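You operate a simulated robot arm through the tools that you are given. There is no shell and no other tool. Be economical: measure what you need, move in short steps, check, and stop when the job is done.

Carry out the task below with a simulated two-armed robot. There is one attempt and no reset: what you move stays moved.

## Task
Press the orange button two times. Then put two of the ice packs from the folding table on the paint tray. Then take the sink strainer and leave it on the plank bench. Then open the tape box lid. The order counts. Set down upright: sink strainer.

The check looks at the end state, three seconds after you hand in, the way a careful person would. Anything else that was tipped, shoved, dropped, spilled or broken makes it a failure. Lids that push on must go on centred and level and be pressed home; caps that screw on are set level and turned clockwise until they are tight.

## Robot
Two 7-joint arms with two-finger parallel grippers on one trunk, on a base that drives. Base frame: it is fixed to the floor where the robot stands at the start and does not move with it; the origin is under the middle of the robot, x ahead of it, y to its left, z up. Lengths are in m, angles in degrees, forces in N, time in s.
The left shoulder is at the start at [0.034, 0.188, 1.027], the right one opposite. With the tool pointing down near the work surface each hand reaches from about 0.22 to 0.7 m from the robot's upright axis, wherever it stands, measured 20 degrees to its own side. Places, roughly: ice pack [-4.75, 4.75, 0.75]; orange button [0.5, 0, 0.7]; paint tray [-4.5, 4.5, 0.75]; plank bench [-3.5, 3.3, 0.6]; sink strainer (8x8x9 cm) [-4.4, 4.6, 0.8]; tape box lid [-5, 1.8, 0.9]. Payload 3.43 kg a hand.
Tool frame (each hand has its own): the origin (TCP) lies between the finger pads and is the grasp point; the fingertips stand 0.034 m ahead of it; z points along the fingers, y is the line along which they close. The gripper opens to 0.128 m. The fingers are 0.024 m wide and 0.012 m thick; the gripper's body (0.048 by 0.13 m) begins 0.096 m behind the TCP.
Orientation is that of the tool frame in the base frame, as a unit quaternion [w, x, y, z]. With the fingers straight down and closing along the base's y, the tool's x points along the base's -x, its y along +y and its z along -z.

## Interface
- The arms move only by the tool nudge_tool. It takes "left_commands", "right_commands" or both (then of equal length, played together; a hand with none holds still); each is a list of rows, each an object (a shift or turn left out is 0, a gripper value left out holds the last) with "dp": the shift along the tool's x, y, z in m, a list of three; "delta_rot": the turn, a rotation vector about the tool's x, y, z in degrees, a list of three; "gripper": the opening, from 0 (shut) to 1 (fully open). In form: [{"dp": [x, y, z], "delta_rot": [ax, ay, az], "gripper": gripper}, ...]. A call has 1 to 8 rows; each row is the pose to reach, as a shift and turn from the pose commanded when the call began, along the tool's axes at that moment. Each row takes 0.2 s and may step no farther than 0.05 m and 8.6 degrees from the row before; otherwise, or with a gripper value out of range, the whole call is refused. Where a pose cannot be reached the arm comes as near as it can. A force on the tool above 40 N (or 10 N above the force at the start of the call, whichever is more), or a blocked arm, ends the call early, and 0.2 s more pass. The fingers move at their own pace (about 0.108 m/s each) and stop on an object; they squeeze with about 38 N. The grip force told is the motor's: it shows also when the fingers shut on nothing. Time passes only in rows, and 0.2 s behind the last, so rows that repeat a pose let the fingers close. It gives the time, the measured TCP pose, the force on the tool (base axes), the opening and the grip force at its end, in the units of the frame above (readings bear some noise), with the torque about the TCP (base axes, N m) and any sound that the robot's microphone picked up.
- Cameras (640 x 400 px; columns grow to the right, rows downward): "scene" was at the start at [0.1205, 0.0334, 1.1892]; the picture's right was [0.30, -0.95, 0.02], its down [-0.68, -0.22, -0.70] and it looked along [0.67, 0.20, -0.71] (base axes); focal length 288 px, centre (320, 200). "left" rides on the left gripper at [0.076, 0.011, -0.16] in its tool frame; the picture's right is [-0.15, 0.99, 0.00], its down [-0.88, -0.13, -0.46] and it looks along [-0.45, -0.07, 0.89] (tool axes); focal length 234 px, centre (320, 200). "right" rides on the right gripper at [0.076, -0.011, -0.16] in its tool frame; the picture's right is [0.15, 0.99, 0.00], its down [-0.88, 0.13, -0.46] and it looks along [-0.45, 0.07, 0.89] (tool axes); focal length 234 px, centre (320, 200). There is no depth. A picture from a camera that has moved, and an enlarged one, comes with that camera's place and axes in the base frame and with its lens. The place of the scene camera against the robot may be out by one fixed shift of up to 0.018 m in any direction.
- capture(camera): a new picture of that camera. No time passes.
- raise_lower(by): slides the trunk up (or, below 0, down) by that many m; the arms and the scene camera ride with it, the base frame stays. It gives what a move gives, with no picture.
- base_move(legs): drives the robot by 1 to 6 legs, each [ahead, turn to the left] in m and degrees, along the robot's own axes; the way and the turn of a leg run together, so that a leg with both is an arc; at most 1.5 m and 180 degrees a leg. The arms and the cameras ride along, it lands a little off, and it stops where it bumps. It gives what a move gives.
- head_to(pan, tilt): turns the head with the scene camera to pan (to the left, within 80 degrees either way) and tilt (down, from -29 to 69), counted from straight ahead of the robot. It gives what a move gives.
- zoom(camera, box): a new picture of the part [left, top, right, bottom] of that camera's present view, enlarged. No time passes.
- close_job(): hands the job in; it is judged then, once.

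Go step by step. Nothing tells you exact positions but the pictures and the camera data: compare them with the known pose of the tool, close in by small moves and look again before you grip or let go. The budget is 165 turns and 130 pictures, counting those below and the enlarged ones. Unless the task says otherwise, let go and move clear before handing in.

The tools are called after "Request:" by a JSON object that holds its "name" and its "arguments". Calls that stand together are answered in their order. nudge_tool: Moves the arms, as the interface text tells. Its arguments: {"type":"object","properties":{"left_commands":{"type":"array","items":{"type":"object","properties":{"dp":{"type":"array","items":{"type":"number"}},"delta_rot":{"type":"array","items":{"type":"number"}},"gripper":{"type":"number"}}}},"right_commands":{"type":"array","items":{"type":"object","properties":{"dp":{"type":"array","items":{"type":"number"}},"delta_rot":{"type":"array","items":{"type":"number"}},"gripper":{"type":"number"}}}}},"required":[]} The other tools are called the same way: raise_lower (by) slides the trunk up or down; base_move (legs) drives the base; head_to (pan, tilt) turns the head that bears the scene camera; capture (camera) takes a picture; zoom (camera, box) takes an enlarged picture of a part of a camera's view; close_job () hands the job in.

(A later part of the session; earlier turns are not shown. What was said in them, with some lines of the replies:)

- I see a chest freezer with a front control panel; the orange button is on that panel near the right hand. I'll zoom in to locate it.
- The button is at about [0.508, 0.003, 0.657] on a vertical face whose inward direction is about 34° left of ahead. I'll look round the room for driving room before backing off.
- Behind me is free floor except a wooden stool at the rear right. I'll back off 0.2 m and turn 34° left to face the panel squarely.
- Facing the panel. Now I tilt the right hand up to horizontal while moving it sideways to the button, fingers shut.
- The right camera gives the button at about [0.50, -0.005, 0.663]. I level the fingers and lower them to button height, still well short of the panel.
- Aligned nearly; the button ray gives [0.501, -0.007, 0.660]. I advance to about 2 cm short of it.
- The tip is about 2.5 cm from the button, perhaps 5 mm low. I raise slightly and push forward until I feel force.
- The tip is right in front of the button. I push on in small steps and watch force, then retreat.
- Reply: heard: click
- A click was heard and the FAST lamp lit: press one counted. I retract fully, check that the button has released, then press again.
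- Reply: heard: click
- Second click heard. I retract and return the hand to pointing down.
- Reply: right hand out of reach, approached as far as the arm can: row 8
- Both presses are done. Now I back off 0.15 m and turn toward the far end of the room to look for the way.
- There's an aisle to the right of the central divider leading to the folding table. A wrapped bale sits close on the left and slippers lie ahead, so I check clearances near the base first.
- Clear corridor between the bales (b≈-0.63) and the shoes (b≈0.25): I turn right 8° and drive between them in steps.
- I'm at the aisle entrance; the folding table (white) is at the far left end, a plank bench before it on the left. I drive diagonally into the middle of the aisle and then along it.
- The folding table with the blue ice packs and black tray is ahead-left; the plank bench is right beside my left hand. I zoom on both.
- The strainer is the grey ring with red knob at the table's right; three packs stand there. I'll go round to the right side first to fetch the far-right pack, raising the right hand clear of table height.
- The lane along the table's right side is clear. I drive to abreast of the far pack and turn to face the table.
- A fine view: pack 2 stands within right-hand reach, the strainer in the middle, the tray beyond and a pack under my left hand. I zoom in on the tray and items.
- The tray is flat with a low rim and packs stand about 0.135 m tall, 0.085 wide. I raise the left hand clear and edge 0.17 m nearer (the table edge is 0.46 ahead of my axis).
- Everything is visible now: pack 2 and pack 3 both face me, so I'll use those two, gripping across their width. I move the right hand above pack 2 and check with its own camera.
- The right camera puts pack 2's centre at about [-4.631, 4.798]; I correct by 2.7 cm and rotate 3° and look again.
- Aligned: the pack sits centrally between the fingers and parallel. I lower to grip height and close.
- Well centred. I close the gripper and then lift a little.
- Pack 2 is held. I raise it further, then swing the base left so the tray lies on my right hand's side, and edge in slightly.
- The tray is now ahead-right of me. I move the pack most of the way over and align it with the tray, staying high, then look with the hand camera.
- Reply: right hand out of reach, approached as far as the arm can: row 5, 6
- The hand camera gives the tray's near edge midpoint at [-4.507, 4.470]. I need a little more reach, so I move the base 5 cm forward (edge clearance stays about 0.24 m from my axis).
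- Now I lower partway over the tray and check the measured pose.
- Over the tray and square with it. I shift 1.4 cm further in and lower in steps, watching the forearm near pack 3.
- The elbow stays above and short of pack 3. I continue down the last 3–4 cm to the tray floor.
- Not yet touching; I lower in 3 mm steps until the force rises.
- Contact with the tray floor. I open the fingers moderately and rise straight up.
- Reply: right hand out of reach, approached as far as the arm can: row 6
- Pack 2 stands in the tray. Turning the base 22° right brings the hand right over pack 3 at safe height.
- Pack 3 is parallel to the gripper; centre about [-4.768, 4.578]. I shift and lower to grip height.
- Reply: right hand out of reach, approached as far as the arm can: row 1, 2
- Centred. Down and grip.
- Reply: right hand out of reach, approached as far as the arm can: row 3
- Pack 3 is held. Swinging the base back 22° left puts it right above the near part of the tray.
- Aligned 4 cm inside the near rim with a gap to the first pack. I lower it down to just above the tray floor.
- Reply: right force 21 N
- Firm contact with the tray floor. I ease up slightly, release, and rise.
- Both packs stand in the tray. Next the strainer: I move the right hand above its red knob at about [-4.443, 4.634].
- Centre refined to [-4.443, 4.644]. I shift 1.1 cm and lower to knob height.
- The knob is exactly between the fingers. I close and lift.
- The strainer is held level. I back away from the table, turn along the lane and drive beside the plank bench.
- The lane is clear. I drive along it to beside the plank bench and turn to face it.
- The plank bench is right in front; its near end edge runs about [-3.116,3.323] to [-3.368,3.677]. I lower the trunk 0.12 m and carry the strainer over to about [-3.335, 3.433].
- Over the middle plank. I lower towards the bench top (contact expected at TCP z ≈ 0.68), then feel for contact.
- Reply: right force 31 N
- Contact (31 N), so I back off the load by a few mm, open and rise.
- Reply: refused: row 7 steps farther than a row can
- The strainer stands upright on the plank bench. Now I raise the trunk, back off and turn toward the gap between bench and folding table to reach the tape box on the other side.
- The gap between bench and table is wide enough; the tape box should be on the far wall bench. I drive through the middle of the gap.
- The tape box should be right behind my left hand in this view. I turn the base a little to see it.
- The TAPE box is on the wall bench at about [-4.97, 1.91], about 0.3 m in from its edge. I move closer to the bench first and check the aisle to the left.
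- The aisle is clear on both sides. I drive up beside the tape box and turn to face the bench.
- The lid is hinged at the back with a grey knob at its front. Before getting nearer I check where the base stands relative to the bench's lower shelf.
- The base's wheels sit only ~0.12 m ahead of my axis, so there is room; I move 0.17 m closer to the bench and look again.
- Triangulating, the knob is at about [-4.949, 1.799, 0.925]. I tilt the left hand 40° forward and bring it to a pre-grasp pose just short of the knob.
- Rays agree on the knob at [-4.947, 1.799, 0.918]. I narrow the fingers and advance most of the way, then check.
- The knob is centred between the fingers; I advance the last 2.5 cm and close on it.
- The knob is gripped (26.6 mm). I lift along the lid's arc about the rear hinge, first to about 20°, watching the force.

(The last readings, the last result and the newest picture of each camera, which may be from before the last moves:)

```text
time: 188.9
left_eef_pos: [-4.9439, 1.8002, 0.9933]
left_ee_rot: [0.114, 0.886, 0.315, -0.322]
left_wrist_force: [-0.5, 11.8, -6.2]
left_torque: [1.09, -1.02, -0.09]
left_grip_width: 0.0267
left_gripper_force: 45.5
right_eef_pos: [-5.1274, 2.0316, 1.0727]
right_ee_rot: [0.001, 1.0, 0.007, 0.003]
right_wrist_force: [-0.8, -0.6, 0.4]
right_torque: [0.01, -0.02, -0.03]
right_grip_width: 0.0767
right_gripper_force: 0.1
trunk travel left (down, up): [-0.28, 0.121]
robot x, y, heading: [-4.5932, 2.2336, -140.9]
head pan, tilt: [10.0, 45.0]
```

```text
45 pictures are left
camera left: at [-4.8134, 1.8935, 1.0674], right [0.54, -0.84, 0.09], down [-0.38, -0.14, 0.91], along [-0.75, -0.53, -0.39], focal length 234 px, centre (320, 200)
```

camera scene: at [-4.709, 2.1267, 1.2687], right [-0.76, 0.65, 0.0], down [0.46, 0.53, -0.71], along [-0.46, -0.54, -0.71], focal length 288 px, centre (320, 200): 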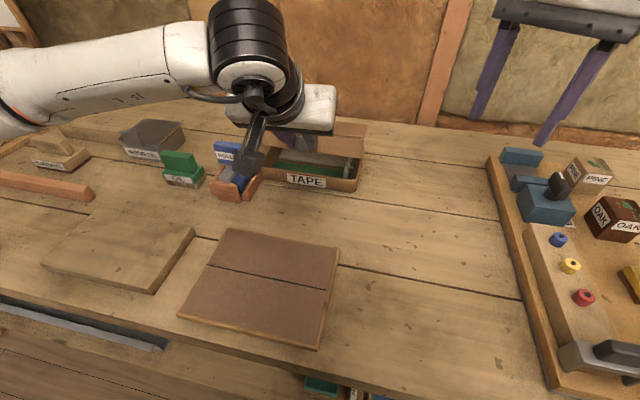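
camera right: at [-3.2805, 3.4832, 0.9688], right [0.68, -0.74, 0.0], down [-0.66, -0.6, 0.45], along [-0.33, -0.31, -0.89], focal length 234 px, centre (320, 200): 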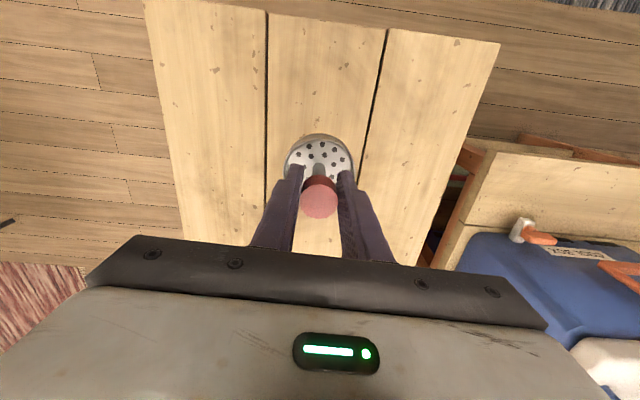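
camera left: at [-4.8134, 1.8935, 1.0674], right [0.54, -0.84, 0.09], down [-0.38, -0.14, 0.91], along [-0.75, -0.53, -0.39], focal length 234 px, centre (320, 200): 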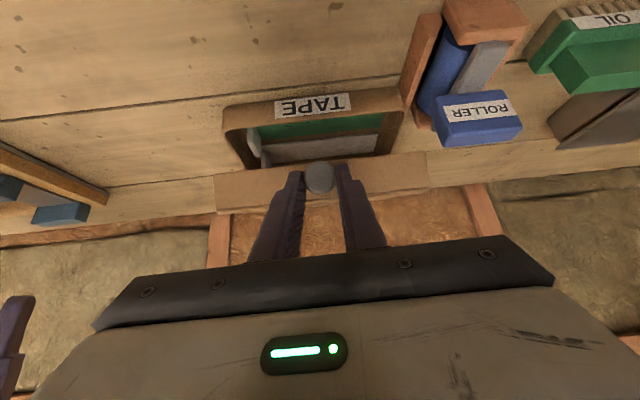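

The lid is opening. I continue along the arc to about 50°, letting the wrist follow a little.

Request:
{"name": "nudge_tool", "arguments": {"left_commands": [{"dp": [-0.014, 0, -0.006], "delta_rot": [0, 3, 0]}, {"dp": [-0.0277, 0, -0.0106], "delta_rot": [0, 6, 0]}, {"dp": [-0.042, -0.001, -0.014], "delta_rot": [0, 9, 0]}, {"dp": [-0.057, -0.001, -0.0161], "delta_rot": [0, 12, 0]}, {"dp": [-0.072, -0.001, -0.017], "delta_rot": [0, 15, 0]}, {"dp": [-0.0864, -0.002, -0.0167], "delta_rot": [0, 18, 0]}, {"dp": [-0.0864, -0.002, -0.0167], "delta_rot": [0, 18, 0]}]}}

Request:
{"name": "capture", "arguments": {"camera": "scene"}}

Request:
{"name": "capture", "arguments": {"camera": "left"}}

```text
time: 190.6
left_eef_pos: [-4.991, 1.7658, 1.0628]
left_ee_rot: [0.064, 0.925, 0.33, -0.179]
left_wrist_force: [-3.3, 8.8, -8.9]
left_torque: [0.96, -0.88, -0.06]
left_grip_width: 0.0265
left_gripper_force: 44.6
right_eef_pos: [-5.1276, 2.0315, 1.0722]
right_ee_rot: [0.002, 1.0, 0.007, 0.004]
right_wrist_force: [0.2, -0.6, -0.3]
right_torque: [0.01, -0.01, -0.03]
right_grip_width: 0.0769
right_gripper_force: 0.0
trunk travel left (down, up): [-0.28, 0.121]
robot x, y, heading: [-4.5947, 2.2361, -140.9]
head pan, tilt: [10.0, 45.0]
```

```text
44 pictures are left
camera scene: at [-4.7095, 2.1262, 1.2686], right [-0.76, 0.65, 0.0], down [0.46, 0.53, -0.71], along [-0.46, -0.53, -0.71], focal length 288 px, centre (320, 200)
```

scene: 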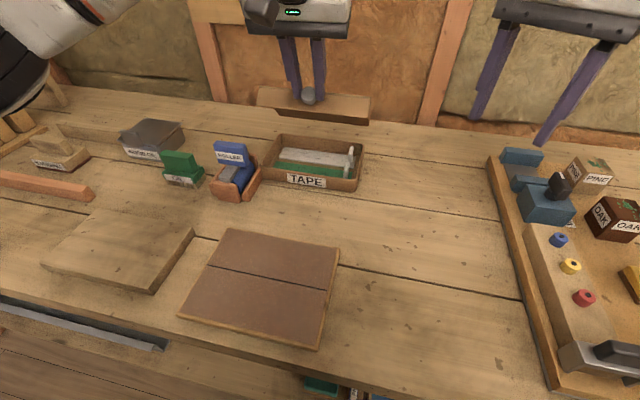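

```text
43 pictures are left
camera left: at [-4.8842, 1.8394, 1.1823], right [0.52, -0.85, 0.06], down [-0.58, -0.31, 0.75], along [-0.62, -0.42, -0.66], focal length 234 px, centre (320, 200)
```

left: 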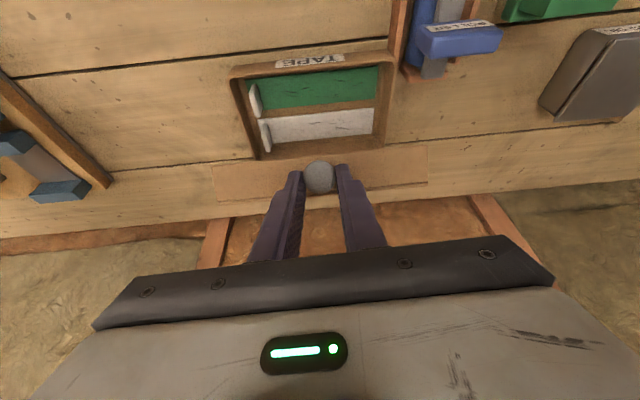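

About 50–60° open and still well gripped. I continue the arc to about 80°.

Request:
{"name": "nudge_tool", "arguments": {"left_commands": [{"dp": [-0.0147, 0, -0.003]}, {"dp": [-0.0293, -0.001, -0.0047]}, {"dp": [-0.044, -0.002, -0.005]}, {"dp": [-0.0589, -0.002, -0.0043]}, {"dp": [-0.0735, -0.003, -0.0018]}, {"dp": [-0.0878, -0.003, 0.0016]}, {"dp": [-0.0878, -0.003, 0.0016]}]}}

Request:
{"name": "capture", "arguments": {"camera": "scene"}}

```text
time: 192.2
left_eef_pos: [-5.0564, 1.7192, 1.0958]
left_ee_rot: [0.063, 0.926, 0.327, -0.18]
left_wrist_force: [-3.4, 18.2, -1.5]
left_torque: [1.23, -0.87, -0.12]
left_grip_width: 0.0269
left_gripper_force: 45.3
right_eef_pos: [-5.128, 2.0336, 1.0737]
right_ee_rot: [0.002, 1.0, 0.007, 0.002]
right_wrist_force: [-0.4, 1.0, 0.6]
right_torque: [-0.06, -0.02, -0.03]
right_grip_width: 0.0769
right_gripper_force: 0.1
trunk travel left (down, up): [-0.28, 0.121]
robot x, y, heading: [-4.5981, 2.2363, -140.9]
head pan, tilt: [10.0, 45.0]
```

```text
42 pictures are left
camera scene: at [-4.7093, 2.128, 1.2688], right [-0.76, 0.65, 0.0], down [0.46, 0.53, -0.71], along [-0.46, -0.54, -0.71], focal length 288 px, centre (320, 200)
```

scene: 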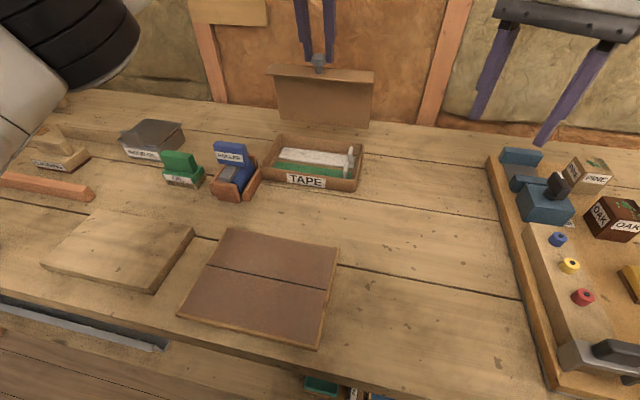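

About 80° open. I carry it past vertical, to roughly 100°, with a slight sideways correction to relieve the lateral force.

Request:
{"name": "nudge_tool", "arguments": {"left_commands": [{"dp": [-0.014, -0.003, 0.0045]}, {"dp": [-0.0279, -0.004, 0.0102]}, {"dp": [-0.041, -0.005, 0.0175]}, {"dp": [-0.0533, -0.006, 0.0258]}, {"dp": [-0.0533, -0.006, 0.0258]}]}}

Request:
{"name": "capture", "arguments": {"camera": "scene"}}

```text
time: 193.1
left_eef_pos: [-5.0725, 1.7046, 1.0939]
left_ee_rot: [0.06, 0.924, 0.324, -0.193]
left_wrist_force: [2.2, 6.9, 13.5]
left_torque: [0.98, -0.54, -0.09]
left_grip_width: 0.0271
left_gripper_force: 45.4
left hand out of reach, approached as far as the arm can: row 2, 3, 4
right_eef_pos: [-5.1248, 2.0334, 1.0747]
right_ee_rot: [0.002, 1.0, 0.007, 0.002]
right_wrist_force: [-0.2, -0.1, 0.1]
right_torque: [0.0, 0.06, 0.03]
right_grip_width: 0.0768
right_gripper_force: 0.1
trunk travel left (down, up): [-0.28, 0.121]
robot x, y, heading: [-4.5926, 2.2366, -140.8]
head pan, tilt: [10.0, 45.0]
stopped in row 4 (left hand): the force on the tool passed its limit (the readings are from after the stop); the commanded pose is now the measured one
```

```text
41 pictures are left
camera scene: at [-4.7073, 2.1272, 1.2689], right [-0.76, 0.66, 0.0], down [0.46, 0.53, -0.71], along [-0.46, -0.53, -0.71], focal length 288 px, centre (320, 200)
```

scene: 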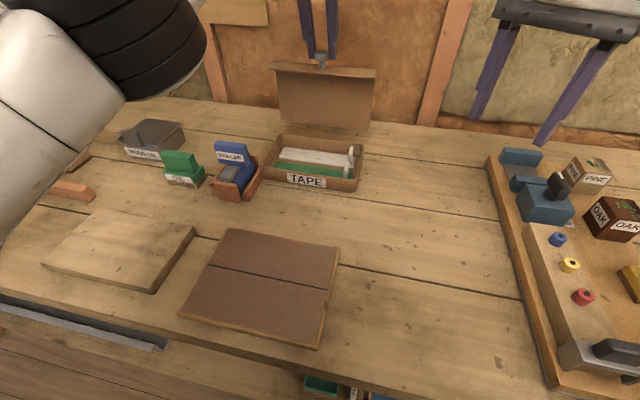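

The arm reached its limit near 88°. I tilt the wrist forward about the knob to gain reach, then push a little further past vertical.

Request:
{"name": "nudge_tool", "arguments": {"left_commands": [{"dp": [0.0026, 0, 0.0004], "delta_rot": [0, -7, 0]}, {"dp": [0.005, 0, 0.0009], "delta_rot": [0, -14, 0]}, {"dp": [0.0075, 0, 0.0013], "delta_rot": [0, -20, 0]}, {"dp": [-0.0035, -0.001, 0.0061], "delta_rot": [0, -24, 0]}, {"dp": [-0.0146, -0.001, 0.011], "delta_rot": [0, -28, 0]}, {"dp": [-0.022, -0.002, 0.0175], "delta_rot": [0, -32, 0]}, {"dp": [-0.022, -0.002, 0.0175], "delta_rot": [0, -32, 0]}]}}

Request:
{"name": "capture", "arguments": {"camera": "scene"}}

```text
time: 193.5
left_eef_pos: [-5.0783, 1.6998, 1.0916]
left_ee_rot: [0.052, 0.909, 0.345, -0.229]
left_wrist_force: [-3.8, 3.3, 2.3]
left_torque: [0.53, 0.54, -0.06]
left_grip_width: 0.0267
left_gripper_force: 45.3
right_eef_pos: [-5.1261, 2.033, 1.0741]
right_ee_rot: [0.002, 1.0, 0.006, 0.003]
right_wrist_force: [0.8, -0.8, -0.3]
right_torque: [0.02, 0.02, 0.05]
right_grip_width: 0.0768
right_gripper_force: 0.2
trunk travel left (down, up): [-0.28, 0.121]
robot x, y, heading: [-4.5966, 2.2379, -141.0]
head pan, tilt: [10.0, 45.0]
stopped in row 1 (left hand): the force on the tool passed its limit (the readings are from after the stop); the commanded pose is now the measured one
```

```text
40 pictures are left
camera scene: at [-4.7085, 2.1267, 1.2685], right [-0.75, 0.66, 0.0], down [0.46, 0.53, -0.71], along [-0.46, -0.53, -0.71], focal length 288 px, centre (320, 200)
```

scene: 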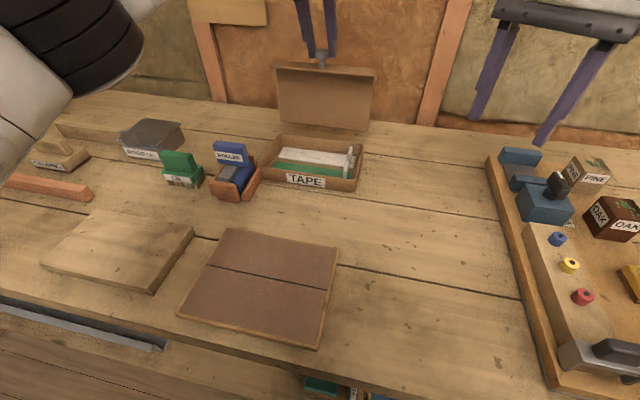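

Forces have settled; I try the tilt again in smaller steps.

Request:
{"name": "nudge_tool", "arguments": {"left_commands": [{"dp": [0.001, 0, 0.0], "delta_rot": [0, -3, 0]}, {"dp": [0.002, 0, 0.0004], "delta_rot": [0, -6, 0]}, {"dp": [0.003, 0, 0.0006], "delta_rot": [0, -9, 0]}, {"dp": [0.004, 0, 0.0008], "delta_rot": [0, -12, 0]}, {"dp": [0.005, 0, 0.001], "delta_rot": [0, -15, 0]}, {"dp": [0.005, 0, 0.001], "delta_rot": [0, -15, 0]}]}}

```text
time: 194.9
left_eef_pos: [-5.0738, 1.7045, 1.0898]
left_ee_rot: [0.097, 0.871, 0.335, -0.345]
left_wrist_force: [-3.2, 16.5, 6.4]
left_torque: [1.23, -0.66, -0.25]
left_grip_width: 0.0265
left_gripper_force: 44.6
right_eef_pos: [-5.1267, 2.0346, 1.0745]
right_ee_rot: [0.003, 1.0, 0.006, 0.003]
right_wrist_force: [1.0, -0.2, -0.2]
right_torque: [-0.01, -0.03, 0.01]
right_grip_width: 0.0767
right_gripper_force: 0.1
trunk travel left (down, up): [-0.28, 0.121]
robot x, y, heading: [-4.5936, 2.2353, -141.1]
head pan, tilt: [10.0, 45.0]
```

Tilted. Now I push on past vertical.

Request:
{"name": "nudge_tool", "arguments": {"left_commands": [{"dp": [-0.0035, -0.002, 0.0033]}, {"dp": [-0.007, -0.002, 0.0067]}, {"dp": [-0.0105, -0.002, 0.01]}, {"dp": [-0.014, -0.003, 0.0135]}, {"dp": [-0.0197, -0.003, 0.0216]}, {"dp": [-0.0247, -0.003, 0.0305]}, {"dp": [-0.0247, -0.003, 0.0305]}]}}

Request:
{"name": "capture", "arguments": {"camera": "scene"}}

Request:
{"name": "capture", "arguments": {"camera": "left"}}

```text
time: 196.5
left_eef_pos: [-5.1038, 1.6818, 1.082]
left_ee_rot: [0.097, 0.872, 0.336, -0.343]
left_wrist_force: [11.8, 22.1, -0.2]
left_torque: [1.16, -1.03, -0.12]
left_grip_width: 0.0267
left_gripper_force: 44.6
right_eef_pos: [-5.1267, 2.0336, 1.0748]
right_ee_rot: [0.003, 1.0, 0.006, 0.003]
right_wrist_force: [0.2, 0.4, -0.5]
right_torque: [-0.02, 0.0, 0.02]
right_grip_width: 0.0769
right_gripper_force: 0.1
trunk travel left (down, up): [-0.28, 0.121]
robot x, y, heading: [-4.5937, 2.2396, -141.0]
head pan, tilt: [10.0, 45.0]
```

```text
39 pictures are left
camera scene: at [-4.7074, 2.1291, 1.2691], right [-0.75, 0.66, 0.0], down [0.46, 0.53, -0.71], along [-0.47, -0.54, -0.71], focal length 288 px, centre (320, 200)
```

scene: 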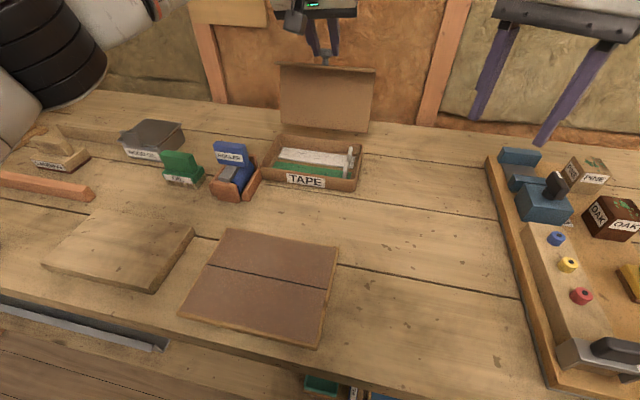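

```text
38 pictures are left
camera left: at [-4.9716, 1.7767, 1.1501], right [0.57, -0.82, 0.04], down [-0.32, -0.18, 0.93], along [-0.76, -0.54, -0.36], focal length 234 px, centre (320, 200)
```

left: 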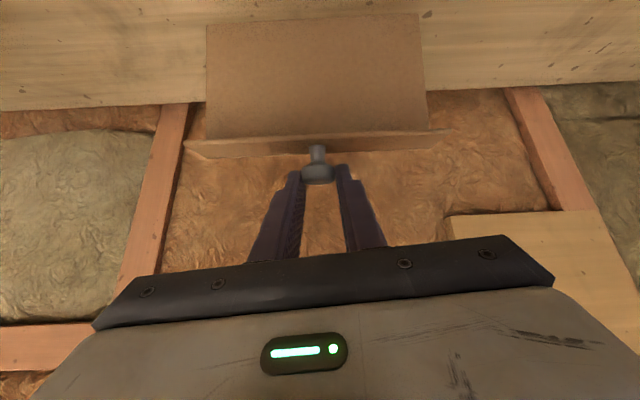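

The lid is at about 100°, past vertical, with the stop felt. I ease off, open the fingers and withdraw backward along the fingers.

Request:
{"name": "nudge_tool", "arguments": {"left_commands": [{"dp": [0.003, 0, -0.003]}, {"dp": [0.003, 0, -0.003], "gripper": 0.6}, {"dp": [0.003, 0, -0.003]}, {"dp": [0.003, 0, -0.003]}]}}

Request:
{"name": "zoom", "arguments": {"camera": "scene", "box": [220, 0, 420, 200]}}

```text
time: 197.5
left_eef_pos: [-5.1012, 1.6809, 1.0821]
left_ee_rot: [0.099, 0.871, 0.336, -0.345]
left_wrist_force: [-0.1, 0.3, 0.3]
left_torque: [0.01, 0.02, -0.01]
left_grip_width: 0.0767
left_gripper_force: 0.1
right_eef_pos: [-5.1273, 2.0325, 1.073]
right_ee_rot: [0.001, 1.0, 0.006, 0.002]
right_wrist_force: [-0.3, -0.6, 0.5]
right_torque: [0.0, 0.01, 0.01]
right_grip_width: 0.0769
right_gripper_force: 0.1
trunk travel left (down, up): [-0.28, 0.121]
robot x, y, heading: [-4.5945, 2.2361, -140.9]
head pan, tilt: [10.0, 45.0]
```

```text
2.00 times, centred on (320, 100) of scene
camera zoom: at [-4.7089, 2.1266, 1.2687], right [-0.75, 0.66, 0.0], down [0.46, 0.53, -0.71], along [-0.46, -0.53, -0.71], focal length 576 px, centre (320, 400)
```

zoom: 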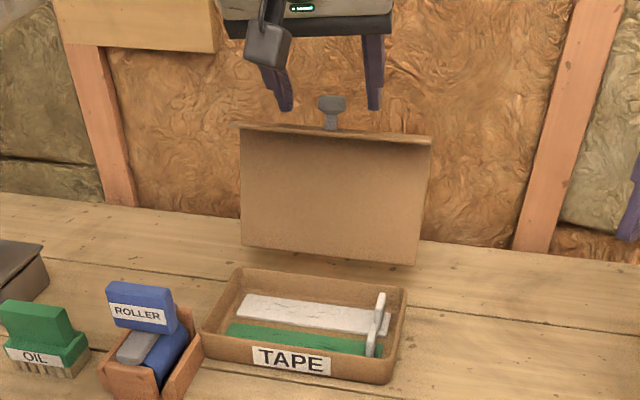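

The lid stays open by itself. I withdraw the hand clear and check again.

Request:
{"name": "nudge_tool", "arguments": {"left_commands": [{"dp": [0, 0, -0.03]}, {"dp": [0, 0, -0.065]}, {"dp": [0, 0, -0.1]}, {"dp": [0.03, 0.0, -0.13]}, {"dp": [0.06, 0.03, -0.15]}, {"dp": [0.07, 0.07, -0.16]}, {"dp": [0.07, 0.07, -0.16]}]}}

Request:
{"name": "capture", "arguments": {"camera": "scene"}}

```text
time: 199.1
left_eef_pos: [-4.9338, 1.7294, 1.1517]
left_ee_rot: [0.1, 0.871, 0.337, -0.344]
left_wrist_force: [0.0, 0.3, 0.1]
left_torque: [0.0, 0.0, 0.0]
left_grip_width: 0.0768
left_gripper_force: 0.0
right_eef_pos: [-5.1278, 2.0334, 1.0729]
right_ee_rot: [0.002, 1.0, 0.007, 0.002]
right_wrist_force: [-0.5, 0.1, 0.0]
right_torque: [-0.01, 0.0, -0.02]
right_grip_width: 0.0767
right_gripper_force: 0.1
trunk travel left (down, up): [-0.28, 0.121]
robot x, y, heading: [-4.5943, 2.2364, -141.0]
head pan, tilt: [10.0, 45.0]
```

```text
36 pictures are left
camera scene: at [-4.7091, 2.1267, 1.2687], right [-0.75, 0.66, 0.0], down [0.46, 0.53, -0.71], along [-0.46, -0.53, -0.71], focal length 288 px, centre (320, 200)
```

scene: 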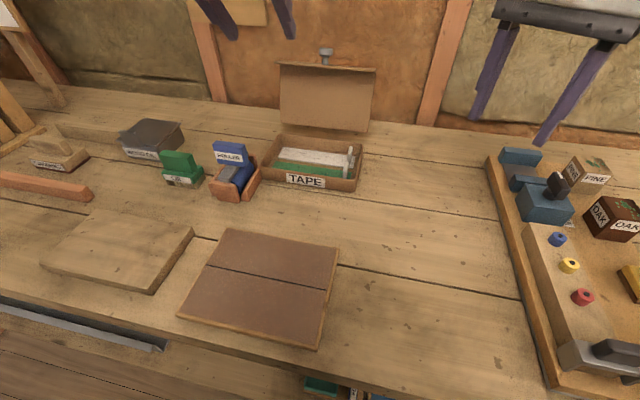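

The tape box lid stands open and both hands are clear. When last seen, the packs were in the tray and the strainer was upright on the plank bench, so I'm handing in.

Request:
{"name": "close_job", "arguments": {}}

```text
The job is handed in.
```

I did all four steps in order and handed the job in:
- **Orange button:** I pressed it twice, and each press gave a click.
- **Ice packs:** two from the folding table are standing in the paint tray.
- **Sink strainer:** it is upright on the plank bench.
- **Tape box lid:** it is open past vertical and stays up on its own.
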